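You operate a simulated robot arm through the tools that you are given. There is no shell and no other tool.

Carry out the task below with a simulated two-armed robot. There is one attempt and no reset: what you move stays moved.

TASK
Stick the teal label on the parcel's glue patch and put the parcel in the black post tray.
Fine: the label lies in the black handle drawer; shut it after. Set down upright: brown parcel.

Only the result counts: the job must be done as asked and must still hold three seconds after the hand-in. Knocking over, shifting, dropping, spilling or breaking anything else fails it.

THE ROBOT
Two 7-joint arms with fingered hands on one trunk, on a base that drives. Base frame: it is fixed to the floor where the robot stands at the start and does not move with it; the origin is under the middle of the robot, x ahead of it, y to its left, z up. Lengths are in mm, angles in degrees, forces in N, time in s.
The left shoulder is at the start at [70, 154, 947], the right one opposite. With the tool pointing down near the work surface each hand reaches from about 100 to 860 mm from the robot's upright axis, wherever it stands, measured 20 degrees to its own side. Places, roughly: pink label [750, 1250, 750]; post tray floor [600, 400, 800]; red drawer with a black handle [700, 200, 600]; white label [1000, 1250, 750]. Payload 3.9 kg a hand.
The TCP of each hand is the grasp point between the finger pads, 30 mm short of the fingertips. In the tool frame z runs along the fingers and y along their closing line. The gripper opens to 104 mm. The gripper's body begins 35 mm behind the TCP. The gripper is a hand of 4 fingers: y runs from the thumb to the fingers, the wrist lies at [-17, -104, -178] in the tool frame, and closing takes about 1.5 s.
Orientation is told as [roll, pitch, yaw] about the base's x, y, z axes, in that order, counted from this pose: with the fingers straight down and the wrist toward the robot, the tool's x, y and z point along [0, 1, 0], [1, 0, 0] and [0, 0, -1] of the base frame.

THE INTERFACE
- The arms move only by the tool move_arm. It takes "left_commands", "right_commands" or both (then of equal length, played together; a hand with none holds still); each is a list of rows, each an object (a shift or turn left out is 0, a gripper value left out holds the last) with "dp": the shift along the base's x, y, z in units of 500 mm (1.0 is 500 mm), a list of three; "turn": the turn, a rotation vector about the base's x, y, z in units of 180 degrees (1.0 is 180 degrees), a list of three. In form: [{"dp": [x, y, z], "turn": [wx, wy, wz]}, ...]. A call has 1 to 20 rows; each row is the pose to reach, as a shift and turn from the pose commanded when the call began. "left_jaw" and "right_jaw" are, for a hand that has rows, the gripper command, from -1 (shut) to 1 (fully open), values between in proportion, set as the call begins (left out, the last holds). A call with a number of a shift or a turn outside -1 to 1 is refused whole. Each row takes 0.2 s and may step no farther than 50 mm and 8.6 degrees from the row before; otherwise, or with a gripper value out of range, the whole call is refused. Where a pose cannot be reached the arm comes as near as it can. A force on the tool above 60 N (or 10 N above the force at the start of the call, whichever is more), or a blocked arm, ends the call early, and 0.2 s more pass. The fingers move at their own pace (about 72 mm/s each) and stop on an object; they squeeze with about 29 N. The grip force told is the motor's: it shows also when the fingers shut on nothing. Time passes only in rows, and 0.2 s behind the last, so rows that repeat a pose let the fingers close. The reply holds the time, the measured pose of the TCP, the force on the tool along the base axes, the opening and the grip force, in the units named above and with some noise, with the torque about the TCP (base axes, N m) and any sound that the robot's microphone picked up.
- Cameras (640 x 400 px; columns grow to the right, rows downward): "scene" is now at [143.8, -0.6, 1196.4]; the picture's right is [-0.07, -1.00, 0.00], its down [-0.49, 0.03, -0.87] and it looks along [0.87, -0.06, -0.49] (base axes); focal length 214 px, centre (320, 200). "left" rides on the left gripper at [-66, -90, -126] in its tool frame; the picture's right is [-0.78, -0.30, 0.56], its down [0.57, -0.70, 0.42] and it looks along [0.27, 0.65, 0.71] (tool axes); focal length 275 px, centre (320, 200). "right" rides on the right gripper at [66, -90, -126] in its tool frame; the picture's right is [-0.78, 0.30, -0.56], its down [-0.57, -0.70, 0.42] and it looks along [-0.26, 0.65, 0.71] (tool axes); focal length 275 px, centre (320, 200). There is no depth. A picture from a camera that has moved, and an enlarged one, comes with that camera's place and axes in the base frame and with its lens. The place of the scene camera against the robot may be out by one fixed shift of up to 18 mm in any direction.
- grab_frame(camera): a new picture of that camera. It takes no simulated time.
- move_column(by): slides the trunk up (or, below 0, down) by that many mm; the arms and the scene camera ride with it, the base frame stays. It gives what a move gives, with no picture.
- roll_base(legs): drives the robot by 1 to 6 legs, each [ahead, turn to the left] in mm and degrees, along the robot's own axes; the way and the turn of a leg run together, so that a leg with both is an arc; at most 1500 mm and 180 degrees a leg. The arms and the cameras ride along, it lands a little off, and it stops where it bumps. It gives what a move gives.
- grasp_type(shape, hand): the hand has 4 fingers and takes this shape, open, in about a second: jaw (thumb against the fingers, like two jaws); tri (thumb and two fingers); tip (a fingertip pinch); poke (one finger out to press); point (the index stretched); flat (the hand flat); cup (the hand cupped); fist (a fist). The gripper value then closes the fingers along that shape, each until it touches; the sizes above hold for jaw. It gives what a move gives, with no picture.
- turn_head(pan, tilt): turns the head with the scene camera to pan (to the left, within 86 degrees either way) and tilt (down, from -29 to 69), counted from straight ahead of the robot. It gives what a move gives.
- zoom(camera, box): a new picture of the part [left, top, right, bottom] of that camera's present view, enlarged. It takes no simulated time.
- sign_off(): hands the job in; it is judged then, once.

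Places have to be worked out from the pictures, the camera data and where the tool is seen. Open the grippers and draw the arms clear of the work before you hand the job in, unless the task says otherwise.

The tools are called after ">>>" as name(argument=value, ...) on one line, values as JSON. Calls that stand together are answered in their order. move_arm: Moves the arms, as the interface text tells. Its arguments: {"type":"object","properties":{"left_commands":{"type":"array","items":{"type":"object","properties":{"dp":{"type":"array","items":{"type":"number"}},"turn":{"type":"array","items":{"type":"number"}}}}},"left_jaw":{"type":"number"},"right_commands":{"type":"array","items":{"type":"object","properties":{"dp":{"type":"array","items":{"type":"number"}},"turn":{"type":"array","items":{"type":"number"}}}}},"right_jaw":{"type":"number"}},"required":[]} The other tools are called the same way: move_column (by) slides the trunk up or down; grasp_type (shape, hand) gives the hand a shape; roll_base (legs) drives the base; turn_head (pan, tilt) turns the head that bears the scene camera; grab_frame (camera) takes a picture; zoom (camera, box) takes an enlarged picture of a part of a camera's view; sign_off () hands the job in.

At the start:

```text
t: 0.0
left_tcp_pos: [568.1, 245.5, 1167.6]
left_orientation: [0.0, 0.1, 0.0]
left_ft_force: [-0.2, 0.1, -0.7]
left_wrist_torque: [0.02, -0.03, 0.01]
left_opening: 103.6
left_gripper_force: 0.0
left_shape: jaw
right_tcp_pos: [556.7, -251.0, 1153.0]
right_orientation: [0.0, 0.0, 0.1]
right_ft_force: [0.2, 0.2, -0.7]
right_wrist_torque: [0.0, 0.0, 0.02]
right_opening: 103.8
right_gripper_force: 0.1
right_shape: jaw
trunk travel left (down, up): [-400.0, 540.0]
robot x, y, heading: [-2.6, 4.4, 0.3]
head pan, tilt: [-3.8, 29.2]
```

scene: 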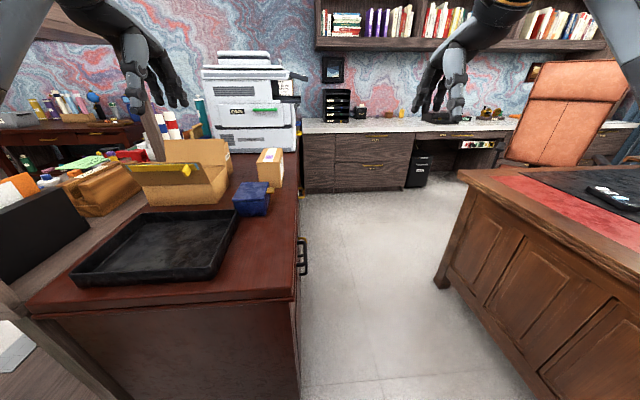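
right: 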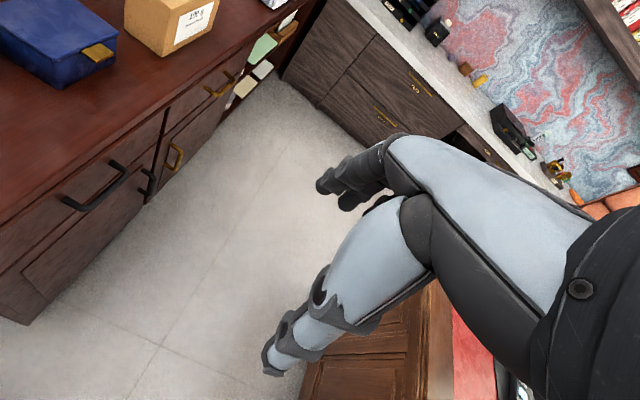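
left: 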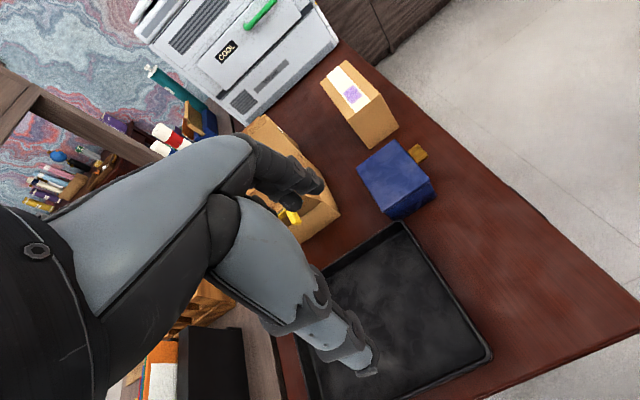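

I start by looking closely at the scene: a desk with the black tray, a blue box, brown parcel(s), and a drawer with a black handle on the right-hand side. I zoom in for details.

>>> zoom(camera="scene", box=[60, 120, 320, 290])

>>> zoom(camera="right", box=[0, 0, 320, 330])

>>> zoom(camera="left", box=[220, 40, 500, 230])

```text
2.35 times, centred on (190, 205) of scene
camera zoom: at [143.8, -0.6, 1196.4], right [-0.07, -1.0, 0.0], down [-0.49, 0.03, -0.87], along [0.87, -0.06, -0.49], focal length 505 px, centre (626, 188)
```

zoom: 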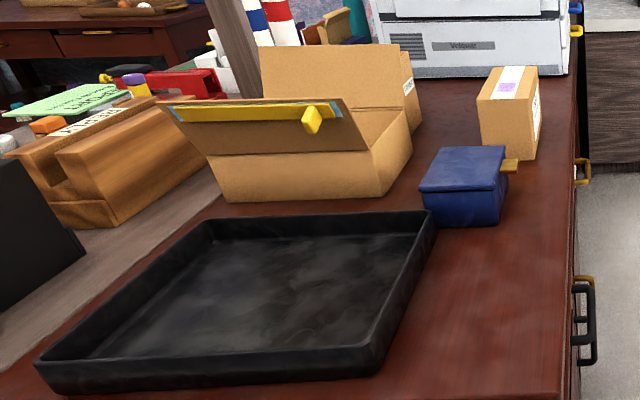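

```text
1.21 times, centred on (160, 165) of right
camera zoom: at [467.0, -186.1, 1278.2], right [0.3, -0.78, 0.56], down [-0.7, -0.57, -0.42], along [0.65, -0.26, -0.71], focal length 334 px, centre (514, 242)
```

zoom: 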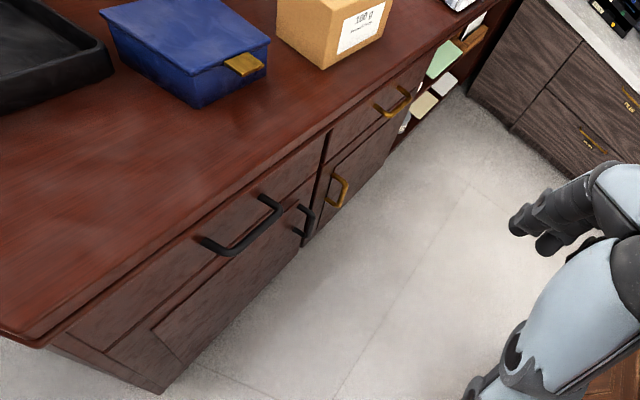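

```text
2.11 times, centred on (360, 135) of left
camera zoom: at [477.7, 179.0, 1291.5], right [-0.3, -0.78, -0.56], down [-0.7, 0.57, -0.42], along [0.65, 0.27, -0.71], focal length 580 px, centre (236, 337)
```

zoom: 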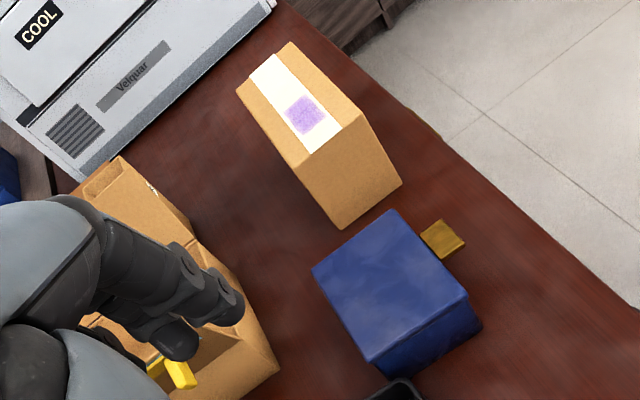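

The small brown parcel with a purple glue patch sits at about x 965–1155, y 112–195; the drawer with the horizontal black handle faces -y. I look around with the head to judge free floor and the drawer front.

>>> turn_head(pan=0, tilt=69)

>>> grab_frame(camera="scene")

>>> turn_head(pan=-50, tilt=40)

>>> grab_frame(camera="scene")

```text
t: 1.1
left_tcp_pos: [567.7, 245.3, 1166.8]
left_orientation: [0.0, 0.0, 0.1]
left_ft_force: [-0.2, 0.6, -0.3]
left_wrist_torque: [0.0, 0.0, 0.04]
left_opening: 103.6
left_gripper_force: 0.1
left_shape: jaw
right_tcp_pos: [556.2, -251.5, 1153.1]
right_orientation: [0.0, -0.1, 0.0]
right_ft_force: [0.4, 0.2, -0.2]
right_wrist_torque: [0.01, 0.0, 0.02]
right_opening: 103.8
right_gripper_force: 0.0
right_shape: jaw
trunk travel left (down, up): [-400.0, 540.0]
robot x, y, heading: [-2.0, -1.6, -0.2]
head pan, tilt: [0.0, 68.8]
```

```text
taken
camera scene: at [109.2, 5.5, 1143.7], right [0.0, -1.0, 0.0], down [-0.93, 0.0, -0.36], along [0.36, 0.0, -0.93], focal length 214 px, centre (320, 200)
```

scene: 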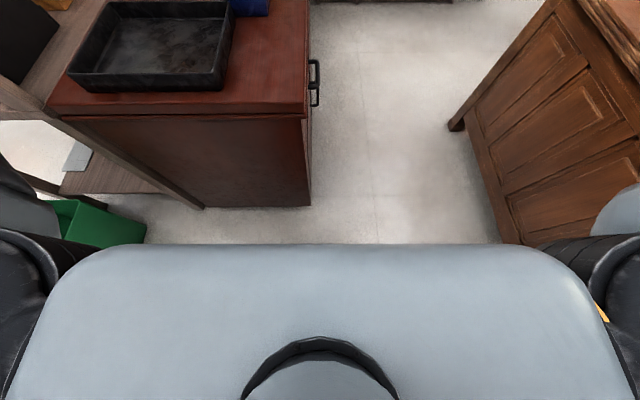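

```text
t: 2.2
left_tcp_pos: [568.7, 244.8, 1166.9]
left_orientation: [0.0, 0.1, 0.0]
left_ft_force: [0.4, -0.7, -0.2]
left_wrist_torque: [0.02, -0.01, 0.0]
left_opening: 103.3
left_gripper_force: 0.0
left_shape: jaw
right_tcp_pos: [557.5, -252.2, 1153.1]
right_orientation: [0.0, 0.0, 0.0]
right_ft_force: [0.4, 1.2, -0.1]
right_wrist_torque: [0.02, 0.0, -0.01]
right_opening: 103.7
right_gripper_force: 0.0
right_shape: jaw
trunk travel left (down, up): [-400.0, 540.0]
robot x, y, heading: [-1.6, 3.6, -0.1]
head pan, tilt: [-50.0, 40.0]
```

```text
taken
camera scene: at [107.9, -59.6, 1179.8], right [-0.77, -0.64, 0.0], down [-0.41, 0.49, -0.77], along [0.49, -0.59, -0.64], focal length 214 px, centre (320, 200)
```

scene: 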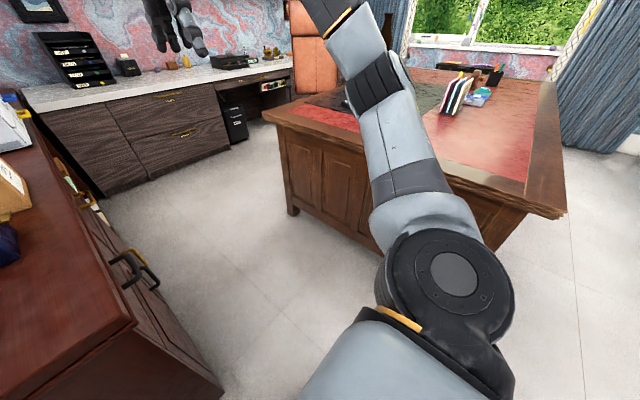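

The aisle between the two desks is about 850 mm wide and clear. I drive to a spot diagonal from the drawer (about x 250, y -450, heading 45) so the drawer can open without meeting the base.

>>> roll_base(legs=[[0, -61], [515, 0], [0, 106]])

>>> turn_head(pan=0, tilt=45)

>>> grab_frame(camera="scene")

>>> grab_frame(camera="right")

>>> grab_frame(camera="left")

```text
t: 12.4
left_tcp_pos: [497.1, 96.4, 1167.0]
left_orientation: [0.0, 0.0, 41.7]
left_ft_force: [0.2, 0.9, 0.6]
left_wrist_torque: [-0.01, 0.0, -0.03]
left_opening: 103.8
left_gripper_force: 0.1
left_shape: jaw
right_tcp_pos: [818.1, -282.1, 1153.1]
right_orientation: [0.0, 0.0, 41.7]
right_ft_force: [0.9, -0.4, -0.2]
right_wrist_torque: [0.02, 0.0, 0.0]
right_opening: 103.2
right_gripper_force: 0.0
right_shape: jaw
trunk travel left (down, up): [-400.0, 540.0]
robot x, y, heading: [239.1, -466.2, 41.7]
head pan, tilt: [-50.0, 40.0]
```

```text
t: 13.6
left_tcp_pos: [497.1, 96.8, 1166.7]
left_orientation: [0.1, -0.1, 41.7]
left_ft_force: [0.0, 0.1, -0.2]
left_wrist_torque: [-0.02, 0.01, 0.01]
left_opening: 103.7
left_gripper_force: 0.0
left_shape: jaw
right_tcp_pos: [819.2, -281.8, 1153.3]
right_orientation: [0.1, 0.0, 41.7]
right_ft_force: [0.3, 0.3, 0.4]
right_wrist_torque: [-0.04, -0.03, 0.01]
right_opening: 104.0
right_gripper_force: 0.1
right_shape: jaw
trunk travel left (down, up): [-400.0, 540.0]
robot x, y, heading: [237.9, -460.8, 41.8]
head pan, tilt: [0.0, 45.0]
```

```text
taken
camera scene: at [337.1, -371.0, 1172.5], right [0.66, -0.75, 0.0], down [-0.53, -0.47, -0.71], along [0.53, 0.47, -0.71], focal length 214 px, centre (320, 200)
```

scene: 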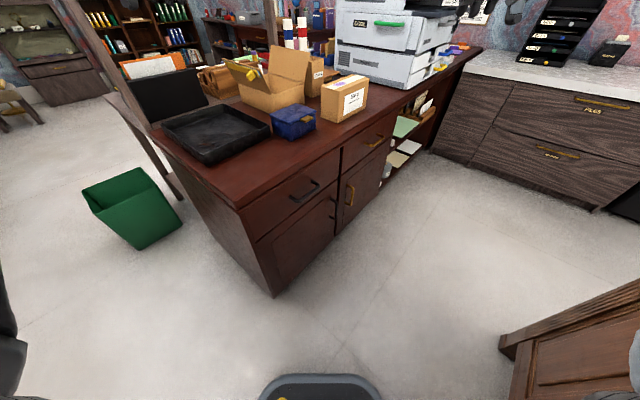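

```text
taken
camera right: at [708.2, -292.7, 1278.2], right [0.74, -0.38, 0.56], down [-0.14, -0.89, -0.42], along [0.66, 0.23, -0.71], focal length 275 px, centre (320, 200)
```

right: 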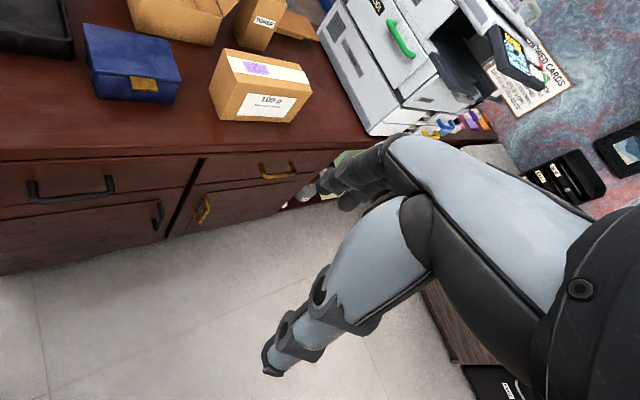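

```text
taken
camera left: at [473.7, -12.3, 1291.5], right [0.29, -0.78, -0.56], down [-0.9, -0.04, -0.42], along [0.31, 0.63, -0.71], focal length 275 px, centre (320, 200)
```

left: 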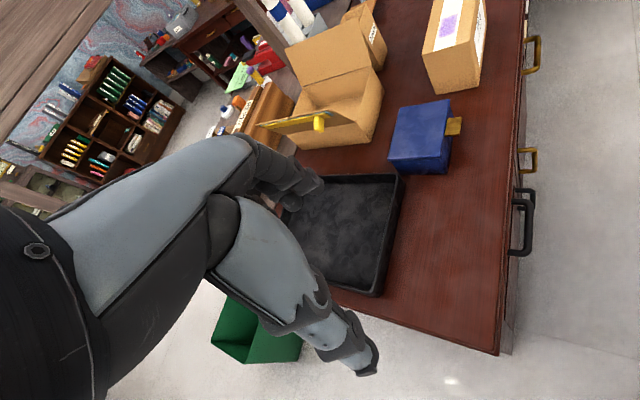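

The handle now looks to be centred near (710, 10, 665) with its bar along x. I zoom in to see the handle's shape and gap before approaching.

>>> zoom(camera="left", box=[460, 130, 600, 280])

>>> zoom(camera="right", box=[0, 120, 220, 290])

>>> zoom(camera="scene", box=[220, 100, 440, 280])

```text
2.67 times, centred on (530, 205) of left
camera zoom: at [473.7, -12.3, 1291.5], right [0.29, -0.78, -0.56], down [-0.9, -0.04, -0.42], along [0.31, 0.63, -0.71], focal length 734 px, centre (-240, 187)
```

zoom: 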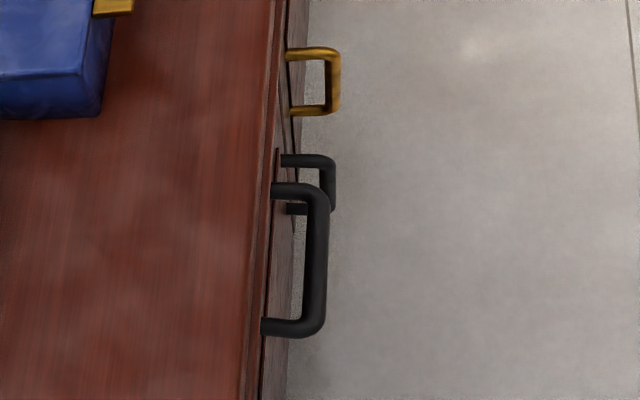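

```text
2.35 times, centred on (110, 205) of right
camera zoom: at [708.2, -292.7, 1278.2], right [0.74, -0.38, 0.56], down [-0.14, -0.89, -0.42], along [0.66, 0.23, -0.71], focal length 648 px, centre (814, 188)
```

zoom: 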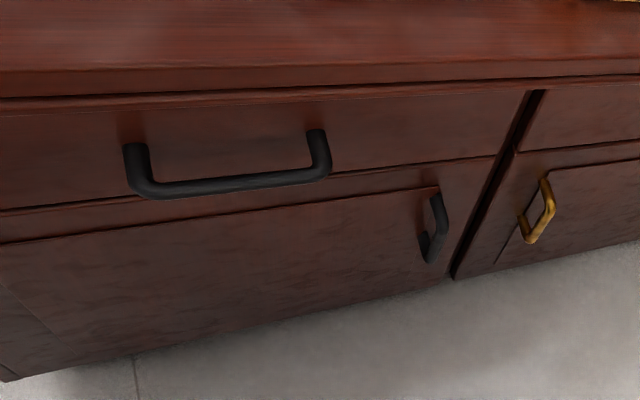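

```text
2.22 times, centred on (330, 190) of scene
camera zoom: at [337.1, -371.0, 1172.5], right [0.66, -0.75, 0.0], down [-0.53, -0.47, -0.71], along [0.53, 0.47, -0.71], focal length 477 px, centre (298, 222)
```

zoom: 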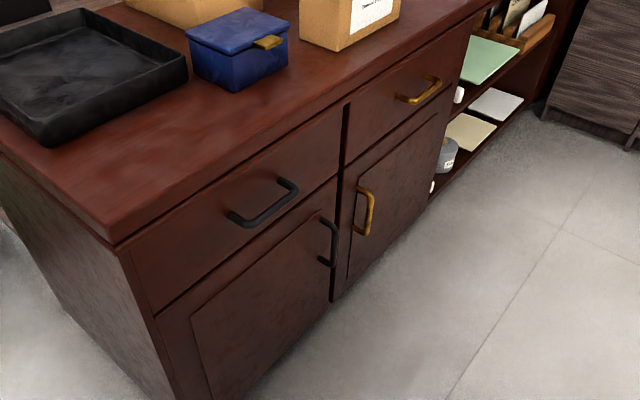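

The bar appears to run x≈663–762 at y≈7, z≈655, standing ~45 mm off the drawer front. I bring the right hand toward it, turning the wrist so the fingers close along y (fingers go behind the bar), and narrow the opening.

>>> move_arm(right_commands=[{"dp": [-0.03, 0.029, -0.072], "turn": [0, 0, 0.038]}, {"dp": [-0.06, 0.058, -0.145], "turn": [0, 0, 0.077]}, {"dp": [-0.09, 0.087, -0.217], "turn": [0, 0, 0.115]}, {"dp": [-0.121, 0.117, -0.289], "turn": [0, 0, 0.153]}, {"dp": [-0.151, 0.146, -0.361], "turn": [0, 0, 0.192]}, {"dp": [-0.182, 0.175, -0.434], "turn": [0, 0, 0.23]}, {"dp": [-0.212, 0.204, -0.506], "turn": [0, 0, 0.268]}], right_jaw=-0.1)

>>> grab_frame(camera="right")

>>> grab_frame(camera="scene")

```text
t: 15.2
left_tcp_pos: [494.9, 98.4, 1167.4]
left_orientation: [-0.1, 0.0, 41.7]
left_ft_force: [-0.2, 0.2, 0.0]
left_wrist_torque: [-0.03, -0.04, 0.01]
left_opening: 103.5
left_gripper_force: 0.0
left_shape: jaw
right_tcp_pos: [672.8, -222.1, 944.0]
right_orientation: [-4.1, 1.2, 82.6]
right_ft_force: [-0.3, 0.3, -0.1]
right_wrist_torque: [-0.03, -0.02, -0.01]
right_opening: 46.8
right_gripper_force: 0.1
right_shape: jaw
right hand out of reach, approached as far as the arm can: row 5, 6, 7
trunk travel left (down, up): [-400.0, 540.0]
robot x, y, heading: [236.4, -467.4, 41.6]
head pan, tilt: [0.0, 45.0]
```

```text
taken
camera right: at [586.9, -300.0, 1065.4], right [0.77, 0.21, 0.6], down [0.5, -0.78, -0.37], along [0.4, 0.59, -0.71], focal length 275 px, centre (320, 200)
```

right: 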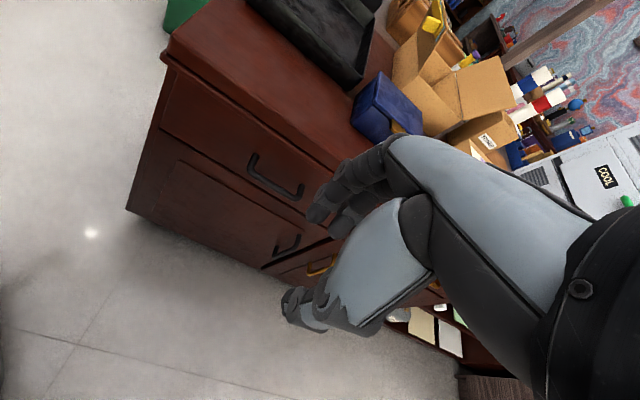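

```text
taken
camera scene: at [335.7, -369.0, 1172.6], right [0.67, -0.75, 0.0], down [-0.53, -0.47, -0.71], along [0.53, 0.47, -0.71], focal length 214 px, centre (320, 200)
```

scene: 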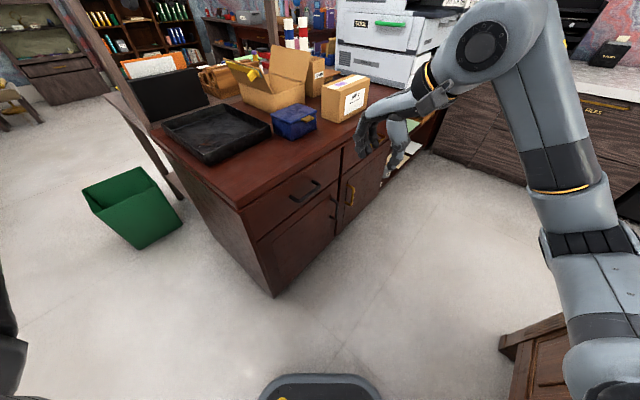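

The arm is at its limits with this heading, so I'll face the drawer more squarely: drive to about (520, -560), heading 85, which keeps the base clear of the opening drawer.

>>> roll_base(legs=[[0, -60.3], [298, 0], [0, 103.6]])

>>> turn_head(pan=-5, tilt=45)

>>> grab_frame(camera="scene")

>>> grab_frame(camera="right")

>>> grab_frame(camera="left")

```text
t: 22.4
left_tcp_pos: [831.3, -26.7, 1167.1]
left_orientation: [0.2, 0.1, 36.0]
left_ft_force: [0.0, 0.7, 0.2]
left_wrist_torque: [-0.02, -0.09, -0.01]
left_opening: 103.7
left_gripper_force: 0.0
left_shape: jaw
right_tcp_pos: [976.3, -359.8, 943.0]
right_orientation: [-3.7, 1.0, 77.0]
right_ft_force: [0.3, -0.3, 0.8]
right_wrist_torque: [0.01, -0.03, -0.01]
right_opening: 46.5
right_gripper_force: 0.1
right_shape: jaw
trunk travel left (down, up): [-400.0, 540.0]
robot x, y, heading: [509.2, -548.3, 30.4]
head pan, tilt: [0.0, 45.0]
stopped in leg 3: the robot was blocked; the commanded pose is now the measured one
```

```text
t: 23.1
left_tcp_pos: [832.3, -25.6, 1166.5]
left_orientation: [0.1, 0.2, 35.9]
left_ft_force: [0.2, 0.8, -1.2]
left_wrist_torque: [-0.04, -0.04, 0.02]
left_opening: 103.7
left_gripper_force: 0.1
left_shape: jaw
right_tcp_pos: [977.3, -357.3, 940.6]
right_orientation: [-3.3, 1.1, 77.1]
right_ft_force: [-0.8, 0.1, 0.5]
right_wrist_torque: [-0.01, 0.01, -0.03]
right_opening: 46.6
right_gripper_force: 0.0
right_shape: jaw
trunk travel left (down, up): [-400.0, 540.0]
robot x, y, heading: [506.7, -544.3, 30.7]
head pan, tilt: [-5.0, 45.0]
```

```text
taken
camera scene: at [629.0, -477.6, 1172.5], right [0.43, -0.9, 0.0], down [-0.64, -0.31, -0.71], along [0.64, 0.3, -0.71], focal length 214 px, centre (320, 200)
```

scene: 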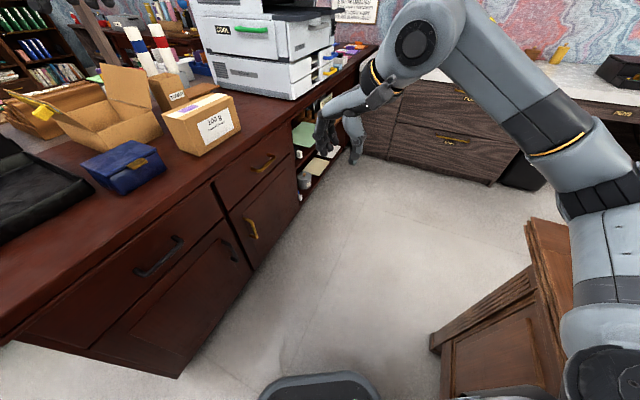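

```text
taken
camera right: at [885.1, -427.0, 1064.1], right [0.79, 0.14, 0.6], down [0.42, -0.82, -0.38], along [0.44, 0.55, -0.71], focal length 275 px, centre (320, 200)
```

right: 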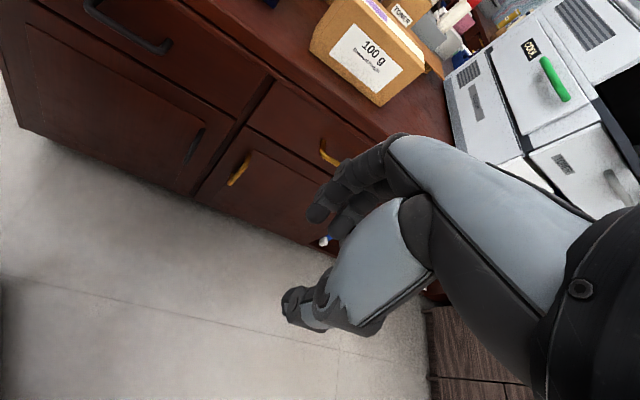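

```text
taken
camera left: at [798.0, -132.1, 1290.9], right [0.21, -0.8, -0.56], down [-0.91, 0.05, -0.42], along [0.37, 0.6, -0.71], focal length 275 px, centre (320, 200)
```

left: 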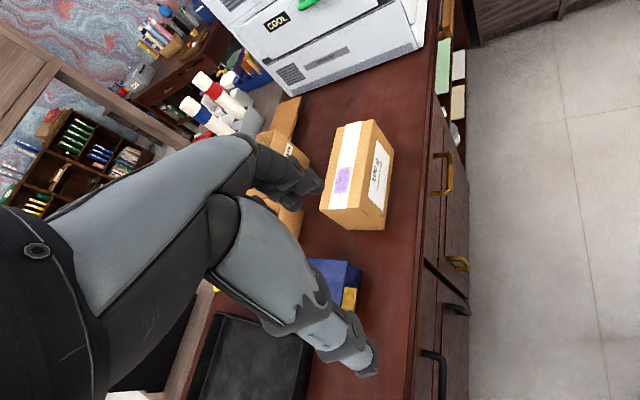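

Rotation was blocked, likely by the base's rear near the right desk. I move forward a little away from that desk and then turn to face the drawer.

>>> roll_base(legs=[[130, 0], [0, 54]])

>>> grab_frame(camera="scene")

>>> grab_frame(camera="right")

>>> grab_frame(camera="left")

```text
t: 26.8
left_tcp_pos: [386.7, 83.2, 1165.9]
left_orientation: [0.2, 0.1, 90.1]
left_ft_force: [0.6, 0.6, 0.3]
left_wrist_torque: [0.0, -0.01, 0.0]
left_opening: 103.9
left_gripper_force: 0.0
left_shape: jaw
right_tcp_pos: [739.1, 7.7, 942.1]
right_orientation: [-3.4, 1.0, 131.4]
right_ft_force: [0.7, -0.4, 0.3]
right_wrist_torque: [0.0, -0.01, 0.0]
right_opening: 46.8
right_gripper_force: 0.1
right_shape: jaw
trunk travel left (down, up): [-400.0, 540.0]
robot x, y, heading: [621.1, -478.6, 85.1]
head pan, tilt: [-5.0, 45.0]
```

```text
taken
camera scene: at [640.9, -345.3, 1172.5], right [0.98, -0.18, 0.0], down [-0.12, -0.7, -0.71], along [0.12, 0.7, -0.71], focal length 214 px, centre (320, 200)
```

scene: 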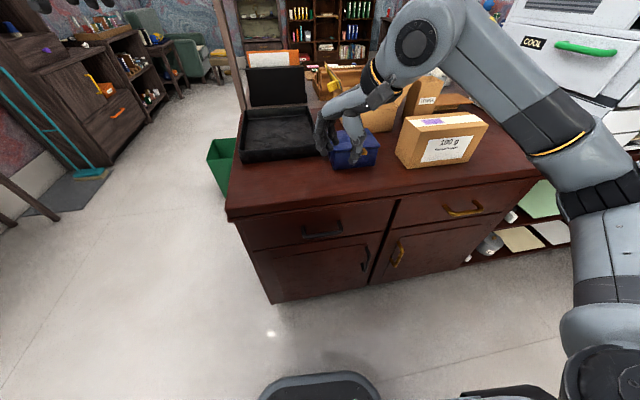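

```text
taken
camera right: at [743.1, -108.1, 1064.3], right [0.35, 0.72, 0.6], down [0.92, -0.14, -0.38], along [-0.19, 0.68, -0.71], focal length 275 px, centre (320, 200)
```

right: 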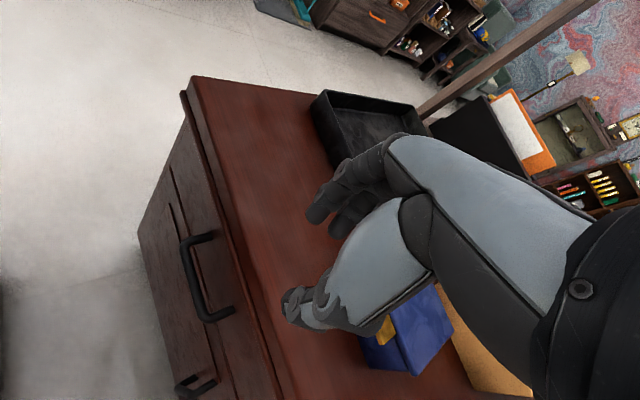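

```text
taken
camera left: at [453.5, -6.2, 1291.3], right [0.77, -0.29, -0.56], down [-0.57, -0.7, -0.42], along [-0.27, 0.65, -0.71], focal length 275 px, centre (320, 200)
```

left: 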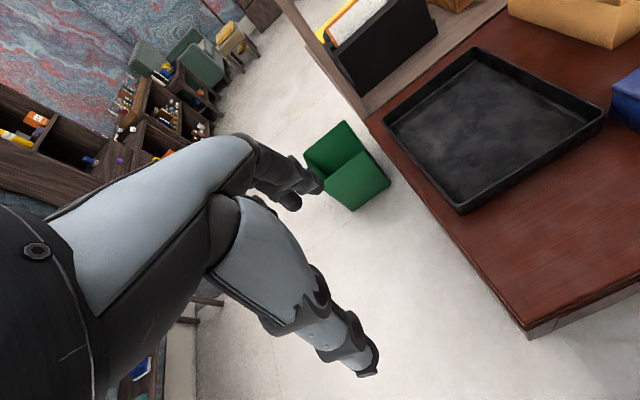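

Now facing the drawer squarely with the handle at about (715, 10, 657). I swing the right hand back to yaw 90 and out in front of the drawer.

>>> move_arm(right_commands=[{"dp": [-0.008, -0.043, -0.03], "turn": [0, 0, -0.038]}, {"dp": [-0.016, -0.085, -0.06], "turn": [0, 0, -0.077]}, {"dp": [-0.024, -0.128, -0.09], "turn": [0, 0, -0.115]}, {"dp": [-0.032, -0.17, -0.12], "turn": [0, 0, -0.153]}, {"dp": [-0.04, -0.213, -0.15], "turn": [0, 0, -0.192]}, {"dp": [-0.048, -0.256, -0.184], "turn": [0, 0, -0.23]}])

>>> grab_frame(camera="right")

```text
t: 28.2
left_tcp_pos: [386.7, 82.6, 1165.8]
left_orientation: [0.2, 0.1, 90.2]
left_ft_force: [-0.4, 1.3, 0.0]
left_wrist_torque: [-0.02, -0.02, 0.01]
left_opening: 104.0
left_gripper_force: 0.0
left_shape: jaw
right_tcp_pos: [718.7, -123.1, 849.0]
right_orientation: [-3.5, 1.0, 89.9]
right_ft_force: [0.3, 0.4, -0.1]
right_wrist_torque: [-0.01, 0.0, -0.01]
right_opening: 46.6
right_gripper_force: 0.0
right_shape: jaw
trunk travel left (down, up): [-400.0, 540.0]
robot x, y, heading: [619.0, -481.9, 84.8]
head pan, tilt: [-5.0, 45.0]
```

```text
taken
camera right: at [644.8, -211.7, 971.8], right [0.74, 0.31, 0.6], down [0.6, -0.71, -0.38], along [0.31, 0.64, -0.71], focal length 275 px, centre (320, 200)
```

right: 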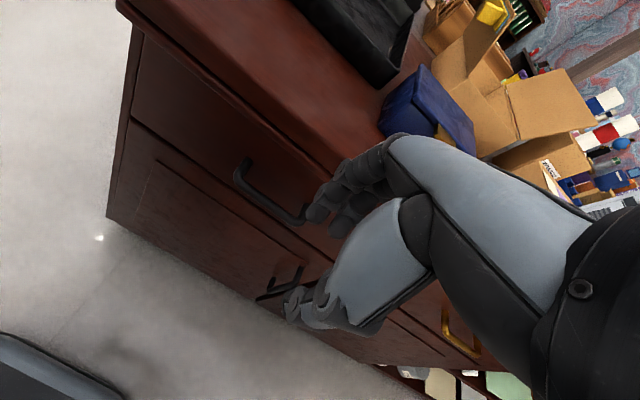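

Good posture. Bar seen near z≈653, x 666–765. I now tilt the fingers 35° forward and move to a pre-grasp point just outside/above the bar.

>>> move_arm(right_commands=[{"dp": [-0.001, 0.02, -0.042], "turn": [0.033, 0.003, 0]}, {"dp": [-0.002, 0.04, -0.084], "turn": [0.067, 0.006, 0]}, {"dp": [-0.004, 0.07, -0.126], "turn": [0.1, 0.01, 0]}, {"dp": [-0.005, 0.1, -0.168], "turn": [0.133, 0.013, 0]}, {"dp": [-0.006, 0.14, -0.21], "turn": [0.167, 0.016, 0]}, {"dp": [-0.007, 0.168, -0.252], "turn": [0.2, 0.019, 0]}])

>>> grab_frame(camera="right")

>>> zoom(camera="scene", box=[220, 160, 440, 300])

```text
t: 29.6
left_tcp_pos: [386.4, 84.2, 1166.8]
left_orientation: [0.3, 0.0, 90.2]
left_ft_force: [-0.2, 0.2, -1.0]
left_wrist_torque: [-0.02, -0.03, 0.02]
left_opening: 103.9
left_gripper_force: 0.1
left_shape: jaw
right_tcp_pos: [712.5, -38.4, 725.5]
right_orientation: [0.3, -35.0, 88.9]
right_ft_force: [0.0, -0.1, 0.5]
right_wrist_torque: [-0.03, -0.02, 0.01]
right_opening: 46.8
right_gripper_force: 0.0
right_shape: jaw
right hand out of reach, approached as far as the arm can: row 2, 3
trunk travel left (down, up): [-400.0, 540.0]
robot x, y, heading: [621.0, -477.6, 84.9]
head pan, tilt: [-5.0, 45.0]
```

```text
taken
camera right: at [643.9, -184.1, 776.5], right [0.78, -0.09, 0.62], down [0.56, -0.34, -0.75], along [0.28, 0.94, -0.21], focal length 275 px, centre (320, 200)
```

right: 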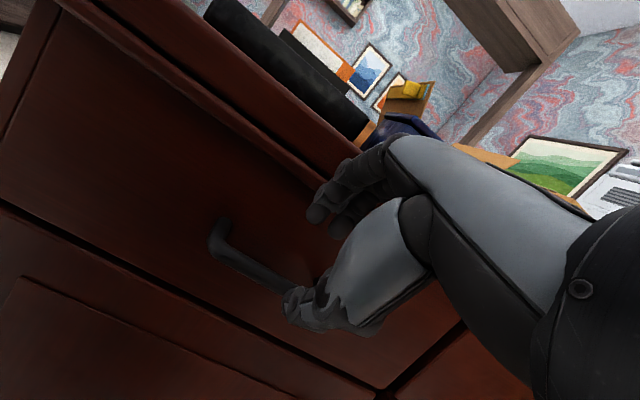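

```text
2.86 times, centred on (330, 230) of scene
camera zoom: at [639.7, -344.9, 1172.6], right [0.98, -0.18, 0.0], down [-0.12, -0.7, -0.71], along [0.12, 0.7, -0.71], focal length 613 px, centre (291, 114)
```

zoom: 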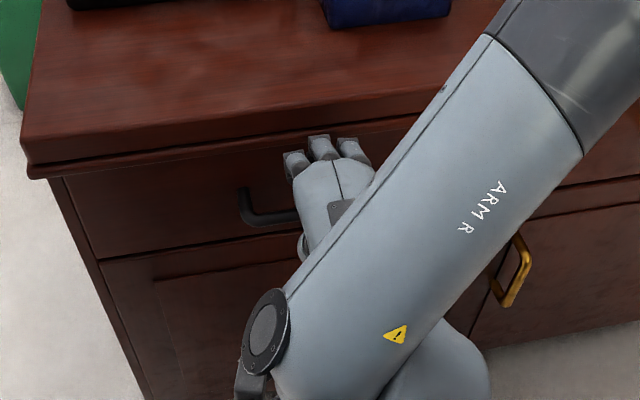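

The hand is aligned: the bar lies straight ahead along the finger direction. I narrow the opening slightly and slide in along the finger axis to straddle the bar.

>>> move_arm(right_commands=[{"dp": [0, 0.02, -0.03]}, {"dp": [0.001, 0.042, -0.06]}, {"dp": [0.002, 0.064, -0.092]}, {"dp": [0.003, 0.084, -0.124]}], right_jaw=-0.25)

>>> grab_frame(camera="right")

>>> zoom(camera="scene", box=[270, 180, 400, 270])

```text
t: 30.6
left_tcp_pos: [387.3, 83.0, 1167.6]
left_orientation: [0.2, 0.0, 90.1]
left_ft_force: [0.1, -0.6, -0.3]
left_wrist_torque: [0.0, 0.01, -0.01]
left_opening: 103.7
left_gripper_force: 0.0
left_shape: jaw
right_tcp_pos: [714.9, 3.3, 661.6]
right_orientation: [0.5, -35.0, 88.9]
right_ft_force: [-0.4, -7.6, 0.8]
right_wrist_torque: [0.11, 0.01, -0.07]
right_opening: 37.9
right_gripper_force: 0.1
right_shape: jaw
trunk travel left (down, up): [-400.0, 540.0]
robot x, y, heading: [622.2, -479.7, 85.2]
head pan, tilt: [-5.0, 45.0]
```

```text
taken
camera right: at [646.5, -141.8, 713.6], right [0.78, -0.09, 0.62], down [0.56, -0.34, -0.75], along [0.28, 0.94, -0.22], focal length 275 px, centre (320, 200)
```

right: 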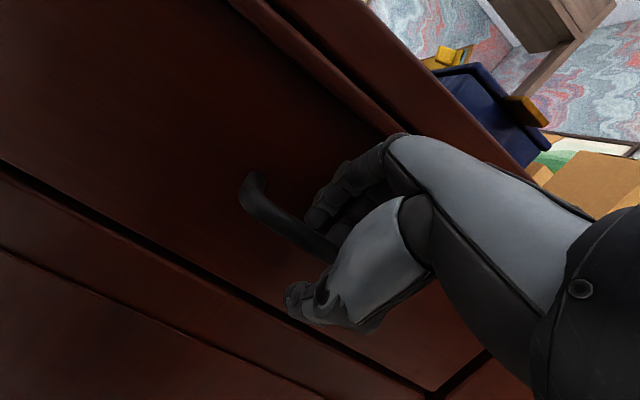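

```text
4.44 times, centred on (335, 225) of scene
camera zoom: at [641.0, -347.2, 1172.8], right [0.98, -0.18, 0.0], down [-0.12, -0.69, -0.71], along [0.12, 0.7, -0.71], focal length 953 px, centre (253, 89)
```

zoom: 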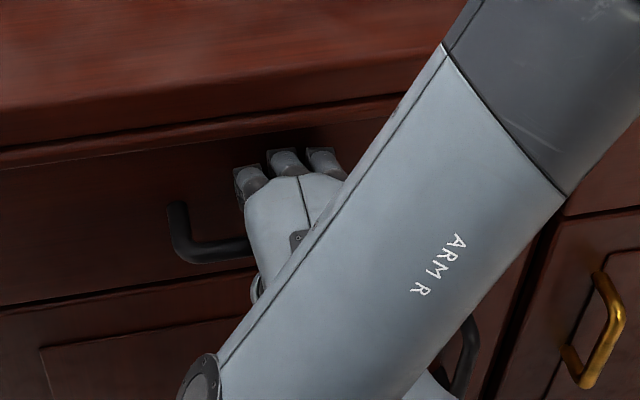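

The bar runs through the gap between thumb and fingers, with slight contact on the drawer front. I close the hand on the bar.

>>> move_arm(right_commands=[{"dp": [0, 0, 0]}, {"dp": [0, 0, 0]}, {"dp": [0, 0, 0]}, {"dp": [0, 0, 0]}, {"dp": [0, 0, 0]}, {"dp": [0, 0, 0]}], right_jaw=-1)

>>> grab_frame(camera="right")

```text
t: 32.0
left_tcp_pos: [386.3, 83.2, 1165.3]
left_orientation: [0.3, 0.3, 90.1]
left_ft_force: [-0.2, 0.0, 0.6]
left_wrist_torque: [-0.01, 0.06, 0.03]
left_opening: 103.9
left_gripper_force: 0.1
left_shape: jaw
right_tcp_pos: [713.9, 5.3, 661.1]
right_orientation: [0.4, -34.7, 88.9]
right_ft_force: [-1.1, -4.6, -13.3]
right_wrist_torque: [-0.06, 0.06, -0.02]
right_opening: 5.2
right_gripper_force: 29.1
right_shape: jaw
trunk travel left (down, up): [-400.0, 540.0]
robot x, y, heading: [615.6, -482.1, 85.2]
head pan, tilt: [-5.0, 45.0]
```

```text
taken
camera right: at [646.6, -140.0, 712.6], right [0.78, -0.09, 0.62], down [0.56, -0.34, -0.75], along [0.28, 0.94, -0.22], focal length 275 px, centre (320, 200)
```

right: 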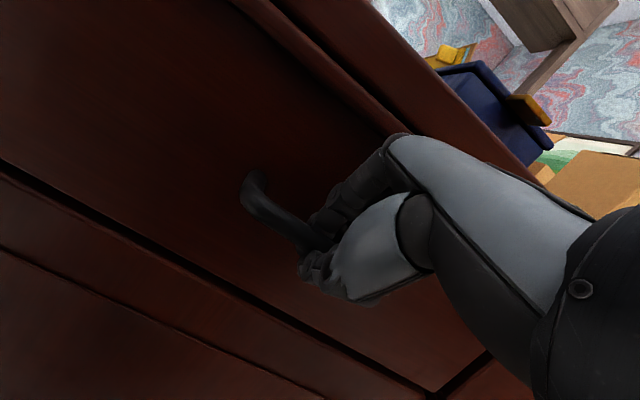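

The fingers stopped at 5 mm with force on the tool, so something is held. I pull gently in -y and check.

>>> move_arm(right_commands=[{"dp": [0, -0.02, 0]}, {"dp": [0, -0.04, 0]}, {"dp": [0, -0.06, 0]}, {"dp": [0, -0.08, 0]}, {"dp": [0, -0.1, 0]}])

>>> grab_frame(camera="right")

>>> grab_frame(camera="scene")

```text
t: 33.2
left_tcp_pos: [387.9, 83.1, 1167.6]
left_orientation: [0.3, 0.2, 90.2]
left_ft_force: [0.8, -0.2, 0.1]
left_wrist_torque: [-0.02, -0.01, 0.02]
left_opening: 104.3
left_gripper_force: 0.1
left_shape: jaw
right_tcp_pos: [714.2, -45.6, 660.5]
right_orientation: [0.5, -34.9, 88.7]
right_ft_force: [2.0, 0.4, -9.7]
right_wrist_torque: [-0.02, 0.04, -0.05]
right_opening: 4.9
right_gripper_force: 28.9
right_shape: jaw
trunk travel left (down, up): [-400.0, 540.0]
robot x, y, heading: [616.6, -480.7, 84.8]
head pan, tilt: [-5.0, 45.0]
```

```text
taken
camera right: at [646.7, -189.3, 712.0], right [0.78, -0.09, 0.62], down [0.56, -0.34, -0.75], along [0.28, 0.94, -0.22], focal length 275 px, centre (320, 200)
```

right: 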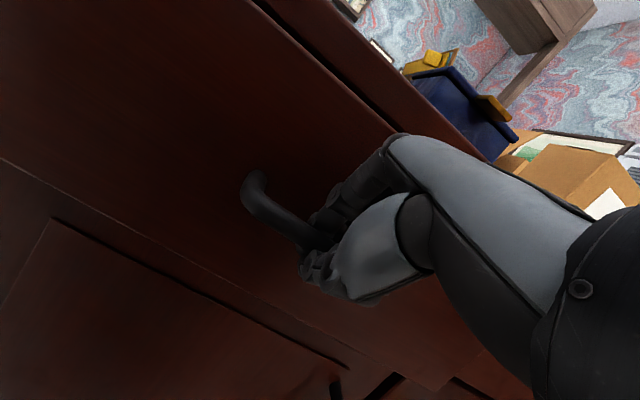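

```text
taken
camera scene: at [641.5, -344.4, 1172.4], right [0.98, -0.18, 0.0], down [-0.12, -0.7, -0.71], along [0.12, 0.7, -0.71], focal length 214 px, centre (320, 200)
```

scene: 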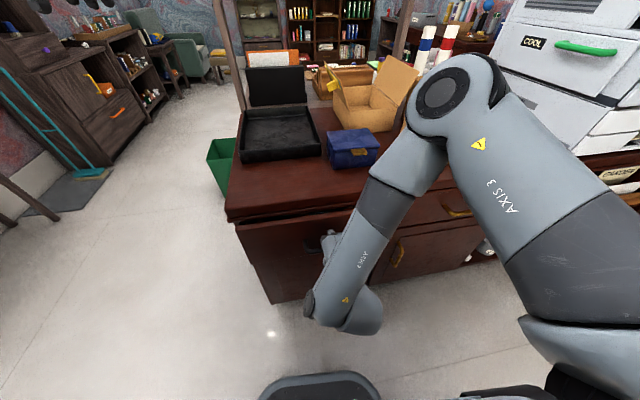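

The drawer follows (50 mm out). I keep pulling steadily another ~170 mm.

>>> move_arm(right_commands=[{"dp": [0, -0.03, 0]}, {"dp": [0, -0.06, 0]}, {"dp": [0, -0.09, 0]}, {"dp": [0, -0.12, 0]}, {"dp": [0, -0.15, 0]}, {"dp": [0, -0.18, 0]}, {"dp": [0, -0.21, 0]}, {"dp": [0, -0.24, 0]}, {"dp": [0, -0.27, 0]}, {"dp": [0, -0.3, 0]}, {"dp": [0, -0.33, 0]}])

>>> grab_frame(camera="right")

>>> grab_frame(camera="scene")

```text
t: 35.4
left_tcp_pos: [384.8, 84.8, 1166.7]
left_orientation: [0.2, 0.2, 90.3]
left_ft_force: [0.2, -0.3, 0.0]
left_wrist_torque: [0.02, 0.02, 0.02]
left_opening: 104.0
left_gripper_force: 0.0
left_shape: jaw
right_tcp_pos: [725.0, -152.4, 666.1]
right_orientation: [3.3, -39.1, 81.6]
right_ft_force: [-23.8, 0.7, -29.0]
right_wrist_torque: [-0.03, 0.08, 0.23]
right_opening: 5.4
right_gripper_force: 29.0
right_shape: jaw
trunk travel left (down, up): [-400.0, 540.0]
robot x, y, heading: [618.3, -479.3, 85.2]
head pan, tilt: [-5.0, 45.0]
stopped in row 11 (right hand): the force on the tool passed its limit at 71 N (the readings are from after the stop); the commanded pose is now the measured one
```

```text
taken
camera right: at [643.9, -293.1, 709.5], right [0.78, -0.21, 0.58], down [0.5, -0.33, -0.8], along [0.36, 0.92, -0.16], focal length 275 px, centre (320, 200)
```

right: 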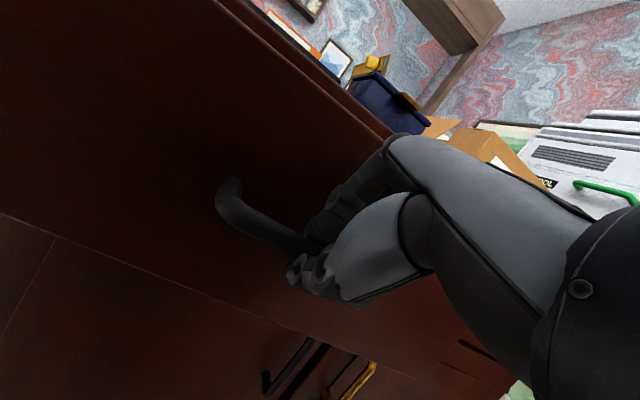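

```text
taken
camera scene: at [638.9, -343.5, 1172.5], right [0.99, -0.17, 0.0], down [-0.12, -0.7, -0.71], along [0.12, 0.7, -0.71], focal length 214 px, centre (320, 200)
```

scene: 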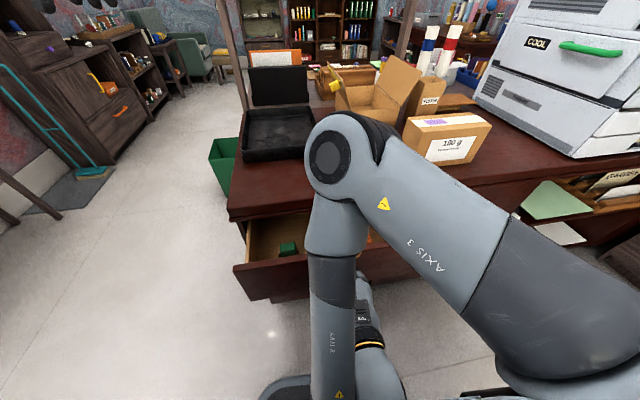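

The drawer is about 160 mm open, and the arm is at its folding limit. I release the bar and back the fingers out along their axis to look inside.

>>> move_arm(right_commands=[{"dp": [0, 0, 0]}, {"dp": [0, 0, 0]}, {"dp": [0, 0, 0]}], right_jaw=-0.2)

>>> move_arm(right_commands=[{"dp": [0, -0.016, 0.02]}, {"dp": [0, -0.032, 0.04]}, {"dp": [0, -0.05, 0.062]}, {"dp": [0, -0.065, 0.085]}])

>>> grab_frame(camera="right")

>>> grab_frame(camera="scene")

```text
t: 36.2
left_tcp_pos: [384.5, 82.7, 1167.5]
left_orientation: [0.2, 0.1, 90.4]
left_ft_force: [-0.1, 0.1, -0.5]
left_wrist_torque: [0.03, -0.01, -0.01]
left_opening: 103.8
left_gripper_force: 0.2
left_shape: jaw
right_tcp_pos: [726.5, -151.9, 669.2]
right_orientation: [2.6, -39.7, 81.8]
right_ft_force: [0.1, -0.5, 0.6]
right_wrist_torque: [-0.03, -0.02, -0.01]
right_opening: 40.9
right_gripper_force: 0.1
right_shape: jaw
trunk travel left (down, up): [-400.0, 540.0]
robot x, y, heading: [618.9, -476.9, 85.1]
head pan, tilt: [-5.0, 45.0]
```

```text
t: 37.2
left_tcp_pos: [386.8, 82.3, 1167.6]
left_orientation: [0.3, 0.1, 90.3]
left_ft_force: [0.0, 0.3, 0.1]
left_wrist_torque: [0.01, 0.0, -0.02]
left_opening: 103.8
left_gripper_force: 0.0
left_shape: jaw
right_tcp_pos: [747.8, -156.1, 675.8]
right_orientation: [5.7, -39.8, 73.6]
right_ft_force: [-1.0, 0.1, 0.0]
right_wrist_torque: [-0.01, 0.02, -0.01]
right_opening: 41.3
right_gripper_force: 0.0
right_shape: jaw
trunk travel left (down, up): [-400.0, 540.0]
robot x, y, heading: [619.9, -476.4, 84.7]
head pan, tilt: [-5.0, 45.0]
stopped in row 4 (right hand): the arm was blocked; the commanded pose is now the measured one
```

```text
taken
camera right: at [654.7, -289.1, 718.6], right [0.77, -0.31, 0.56], down [0.44, -0.37, -0.82], along [0.46, 0.88, -0.15], focal length 275 px, centre (320, 200)
```

right: 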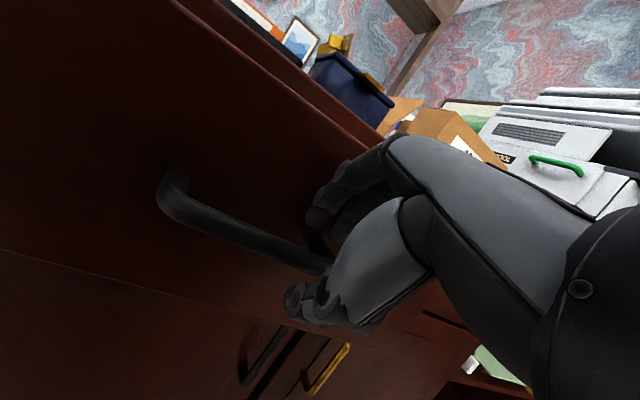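

```text
taken
camera scene: at [640.5, -345.2, 1172.5], right [0.99, -0.17, 0.0], down [-0.12, -0.7, -0.71], along [0.12, 0.7, -0.71], focal length 214 px, centre (320, 200)
```

scene: 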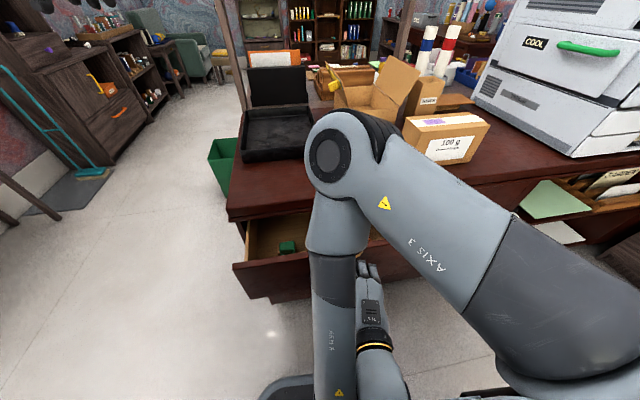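

The arm is folded to its limit. I'll back the base up 60 mm (the hooked fingers carry the drawer along), which gives room to then unfold the arm and disengage.

>>> roll_base(legs=[[-60, 0]])

>>> grab_frame(camera="right")

>>> grab_frame(camera="scene")

```text
t: 38.2
left_tcp_pos: [380.4, 21.1, 1167.4]
left_orientation: [0.2, 0.0, 90.3]
left_ft_force: [0.6, -0.3, -0.4]
left_wrist_torque: [0.04, 0.0, 0.03]
left_opening: 103.9
left_gripper_force: 0.1
left_shape: jaw
right_tcp_pos: [743.3, -217.3, 675.9]
right_orientation: [5.8, -39.9, 73.7]
right_ft_force: [0.8, -0.1, -0.3]
right_wrist_torque: [-0.01, 0.0, 0.03]
right_opening: 41.4
right_gripper_force: 0.0
right_shape: jaw
trunk travel left (down, up): [-400.0, 540.0]
robot x, y, heading: [616.6, -540.9, 85.0]
head pan, tilt: [-5.0, 45.0]
```

```text
taken
camera right: at [649.3, -349.4, 718.9], right [0.77, -0.31, 0.56], down [0.44, -0.37, -0.82], along [0.46, 0.88, -0.15], focal length 275 px, centre (320, 200)
```

right: 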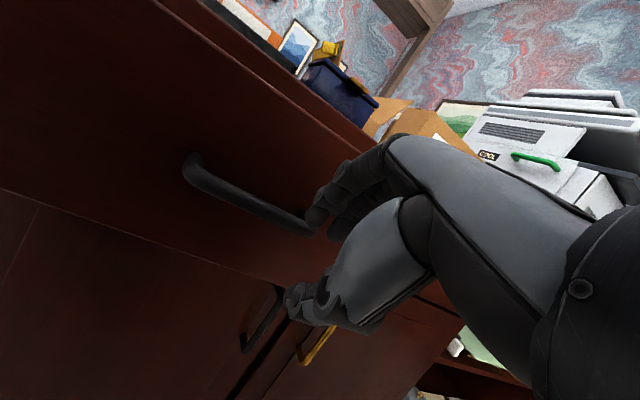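

```text
taken
camera scene: at [635.1, -406.3, 1172.7], right [0.99, -0.17, 0.0], down [-0.12, -0.7, -0.71], along [0.12, 0.7, -0.71], focal length 214 px, centre (320, 200)
```

scene: 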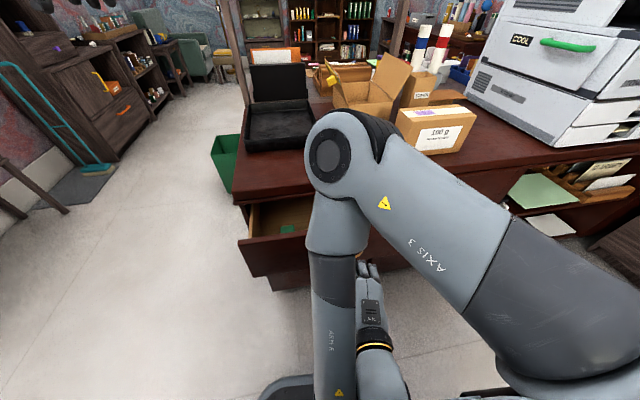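

The fingers slipped free of the bar (bar stays near y≈-145, hand at y≈-217). I raise the trunk to lift the hand clear above the drawer.

>>> move_column(by=200)

>>> move_arm(right_commands=[{"dp": [0.04, 0.04, 0.05], "turn": [-0.03, 0, 0]}, {"dp": [0.1, 0.1, 0.1], "turn": [-0.06, 0, 0]}, {"dp": [0.16, 0.16, 0.15], "turn": [-0.09, 0, 0]}, {"dp": [0.22, 0.22, 0.2], "turn": [-0.12, 0, 0]}, {"dp": [0.28, 0.28, 0.25], "turn": [-0.15, 0, 0]}, {"dp": [0.34, 0.34, 0.3], "turn": [-0.18, 0, 0]}])

>>> turn_head(pan=0, tilt=55)

>>> grab_frame(camera="scene")

>>> grab_frame(camera="right")

```text
t: 40.4
left_tcp_pos: [379.9, 23.3, 1366.7]
left_orientation: [0.1, 0.1, 90.3]
left_ft_force: [0.5, 0.0, -0.4]
left_wrist_torque: [0.02, 0.04, 0.0]
left_opening: 104.1
left_gripper_force: 0.0
left_shape: jaw
right_tcp_pos: [742.2, -215.0, 874.2]
right_orientation: [5.8, -39.8, 73.6]
right_ft_force: [-0.9, 0.8, 0.1]
right_wrist_torque: [-0.01, 0.02, 0.01]
right_opening: 41.3
right_gripper_force: 0.2
right_shape: jaw
trunk travel left (down, up): [-600.0, 340.0]
robot x, y, heading: [613.4, -540.0, 85.2]
head pan, tilt: [-5.0, 45.0]
```

```text
t: 40.9
left_tcp_pos: [381.4, 22.5, 1367.5]
left_orientation: [0.4, 0.2, 90.3]
left_ft_force: [0.9, 0.7, 0.5]
left_wrist_torque: [-0.01, 0.01, 0.01]
left_opening: 103.9
left_gripper_force: 0.2
left_shape: jaw
right_tcp_pos: [760.7, -229.8, 826.9]
right_orientation: [5.3, -22.8, 67.7]
right_ft_force: [0.6, 0.2, 0.0]
right_wrist_torque: [0.0, 0.02, 0.02]
right_opening: 41.5
right_gripper_force: 0.1
right_shape: jaw
trunk travel left (down, up): [-600.0, 340.0]
robot x, y, heading: [615.9, -544.6, 85.2]
head pan, tilt: [-5.0, 45.0]
stopped in row 2 (right hand): the arm was blocked; the commanded pose is now the measured one
```

```text
t: 41.6
left_tcp_pos: [379.5, 21.6, 1367.4]
left_orientation: [0.2, 0.0, 90.4]
left_ft_force: [-0.1, -1.1, 0.0]
left_wrist_torque: [0.03, 0.01, 0.0]
left_opening: 104.1
left_gripper_force: 0.0
left_shape: jaw
right_tcp_pos: [759.9, -231.0, 827.7]
right_orientation: [5.1, -23.0, 67.8]
right_ft_force: [0.4, -0.3, -0.1]
right_wrist_torque: [0.01, 0.03, -0.01]
right_opening: 41.6
right_gripper_force: 0.2
right_shape: jaw
trunk travel left (down, up): [-600.0, 340.0]
robot x, y, heading: [617.0, -540.1, 85.1]
head pan, tilt: [0.0, 55.0]
```

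```text
taken
camera scene: at [626.9, -413.3, 1359.2], right [1.0, -0.08, 0.0], down [-0.07, -0.82, -0.57], along [0.05, 0.57, -0.82], focal length 214 px, centre (320, 200)
```

scene: 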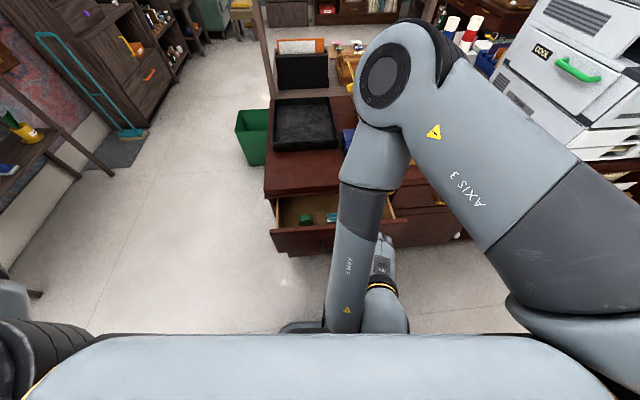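

```text
taken
camera right: at [658.7, -333.8, 913.2], right [0.79, -0.23, 0.56], down [0.32, -0.63, -0.71], along [0.52, 0.74, -0.42], focal length 275 px, centre (320, 200)
```

right: 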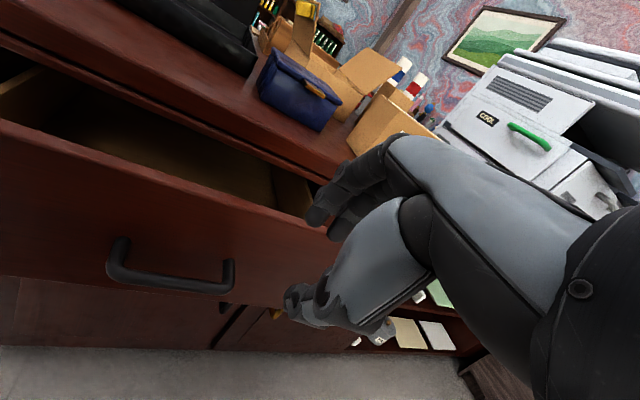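

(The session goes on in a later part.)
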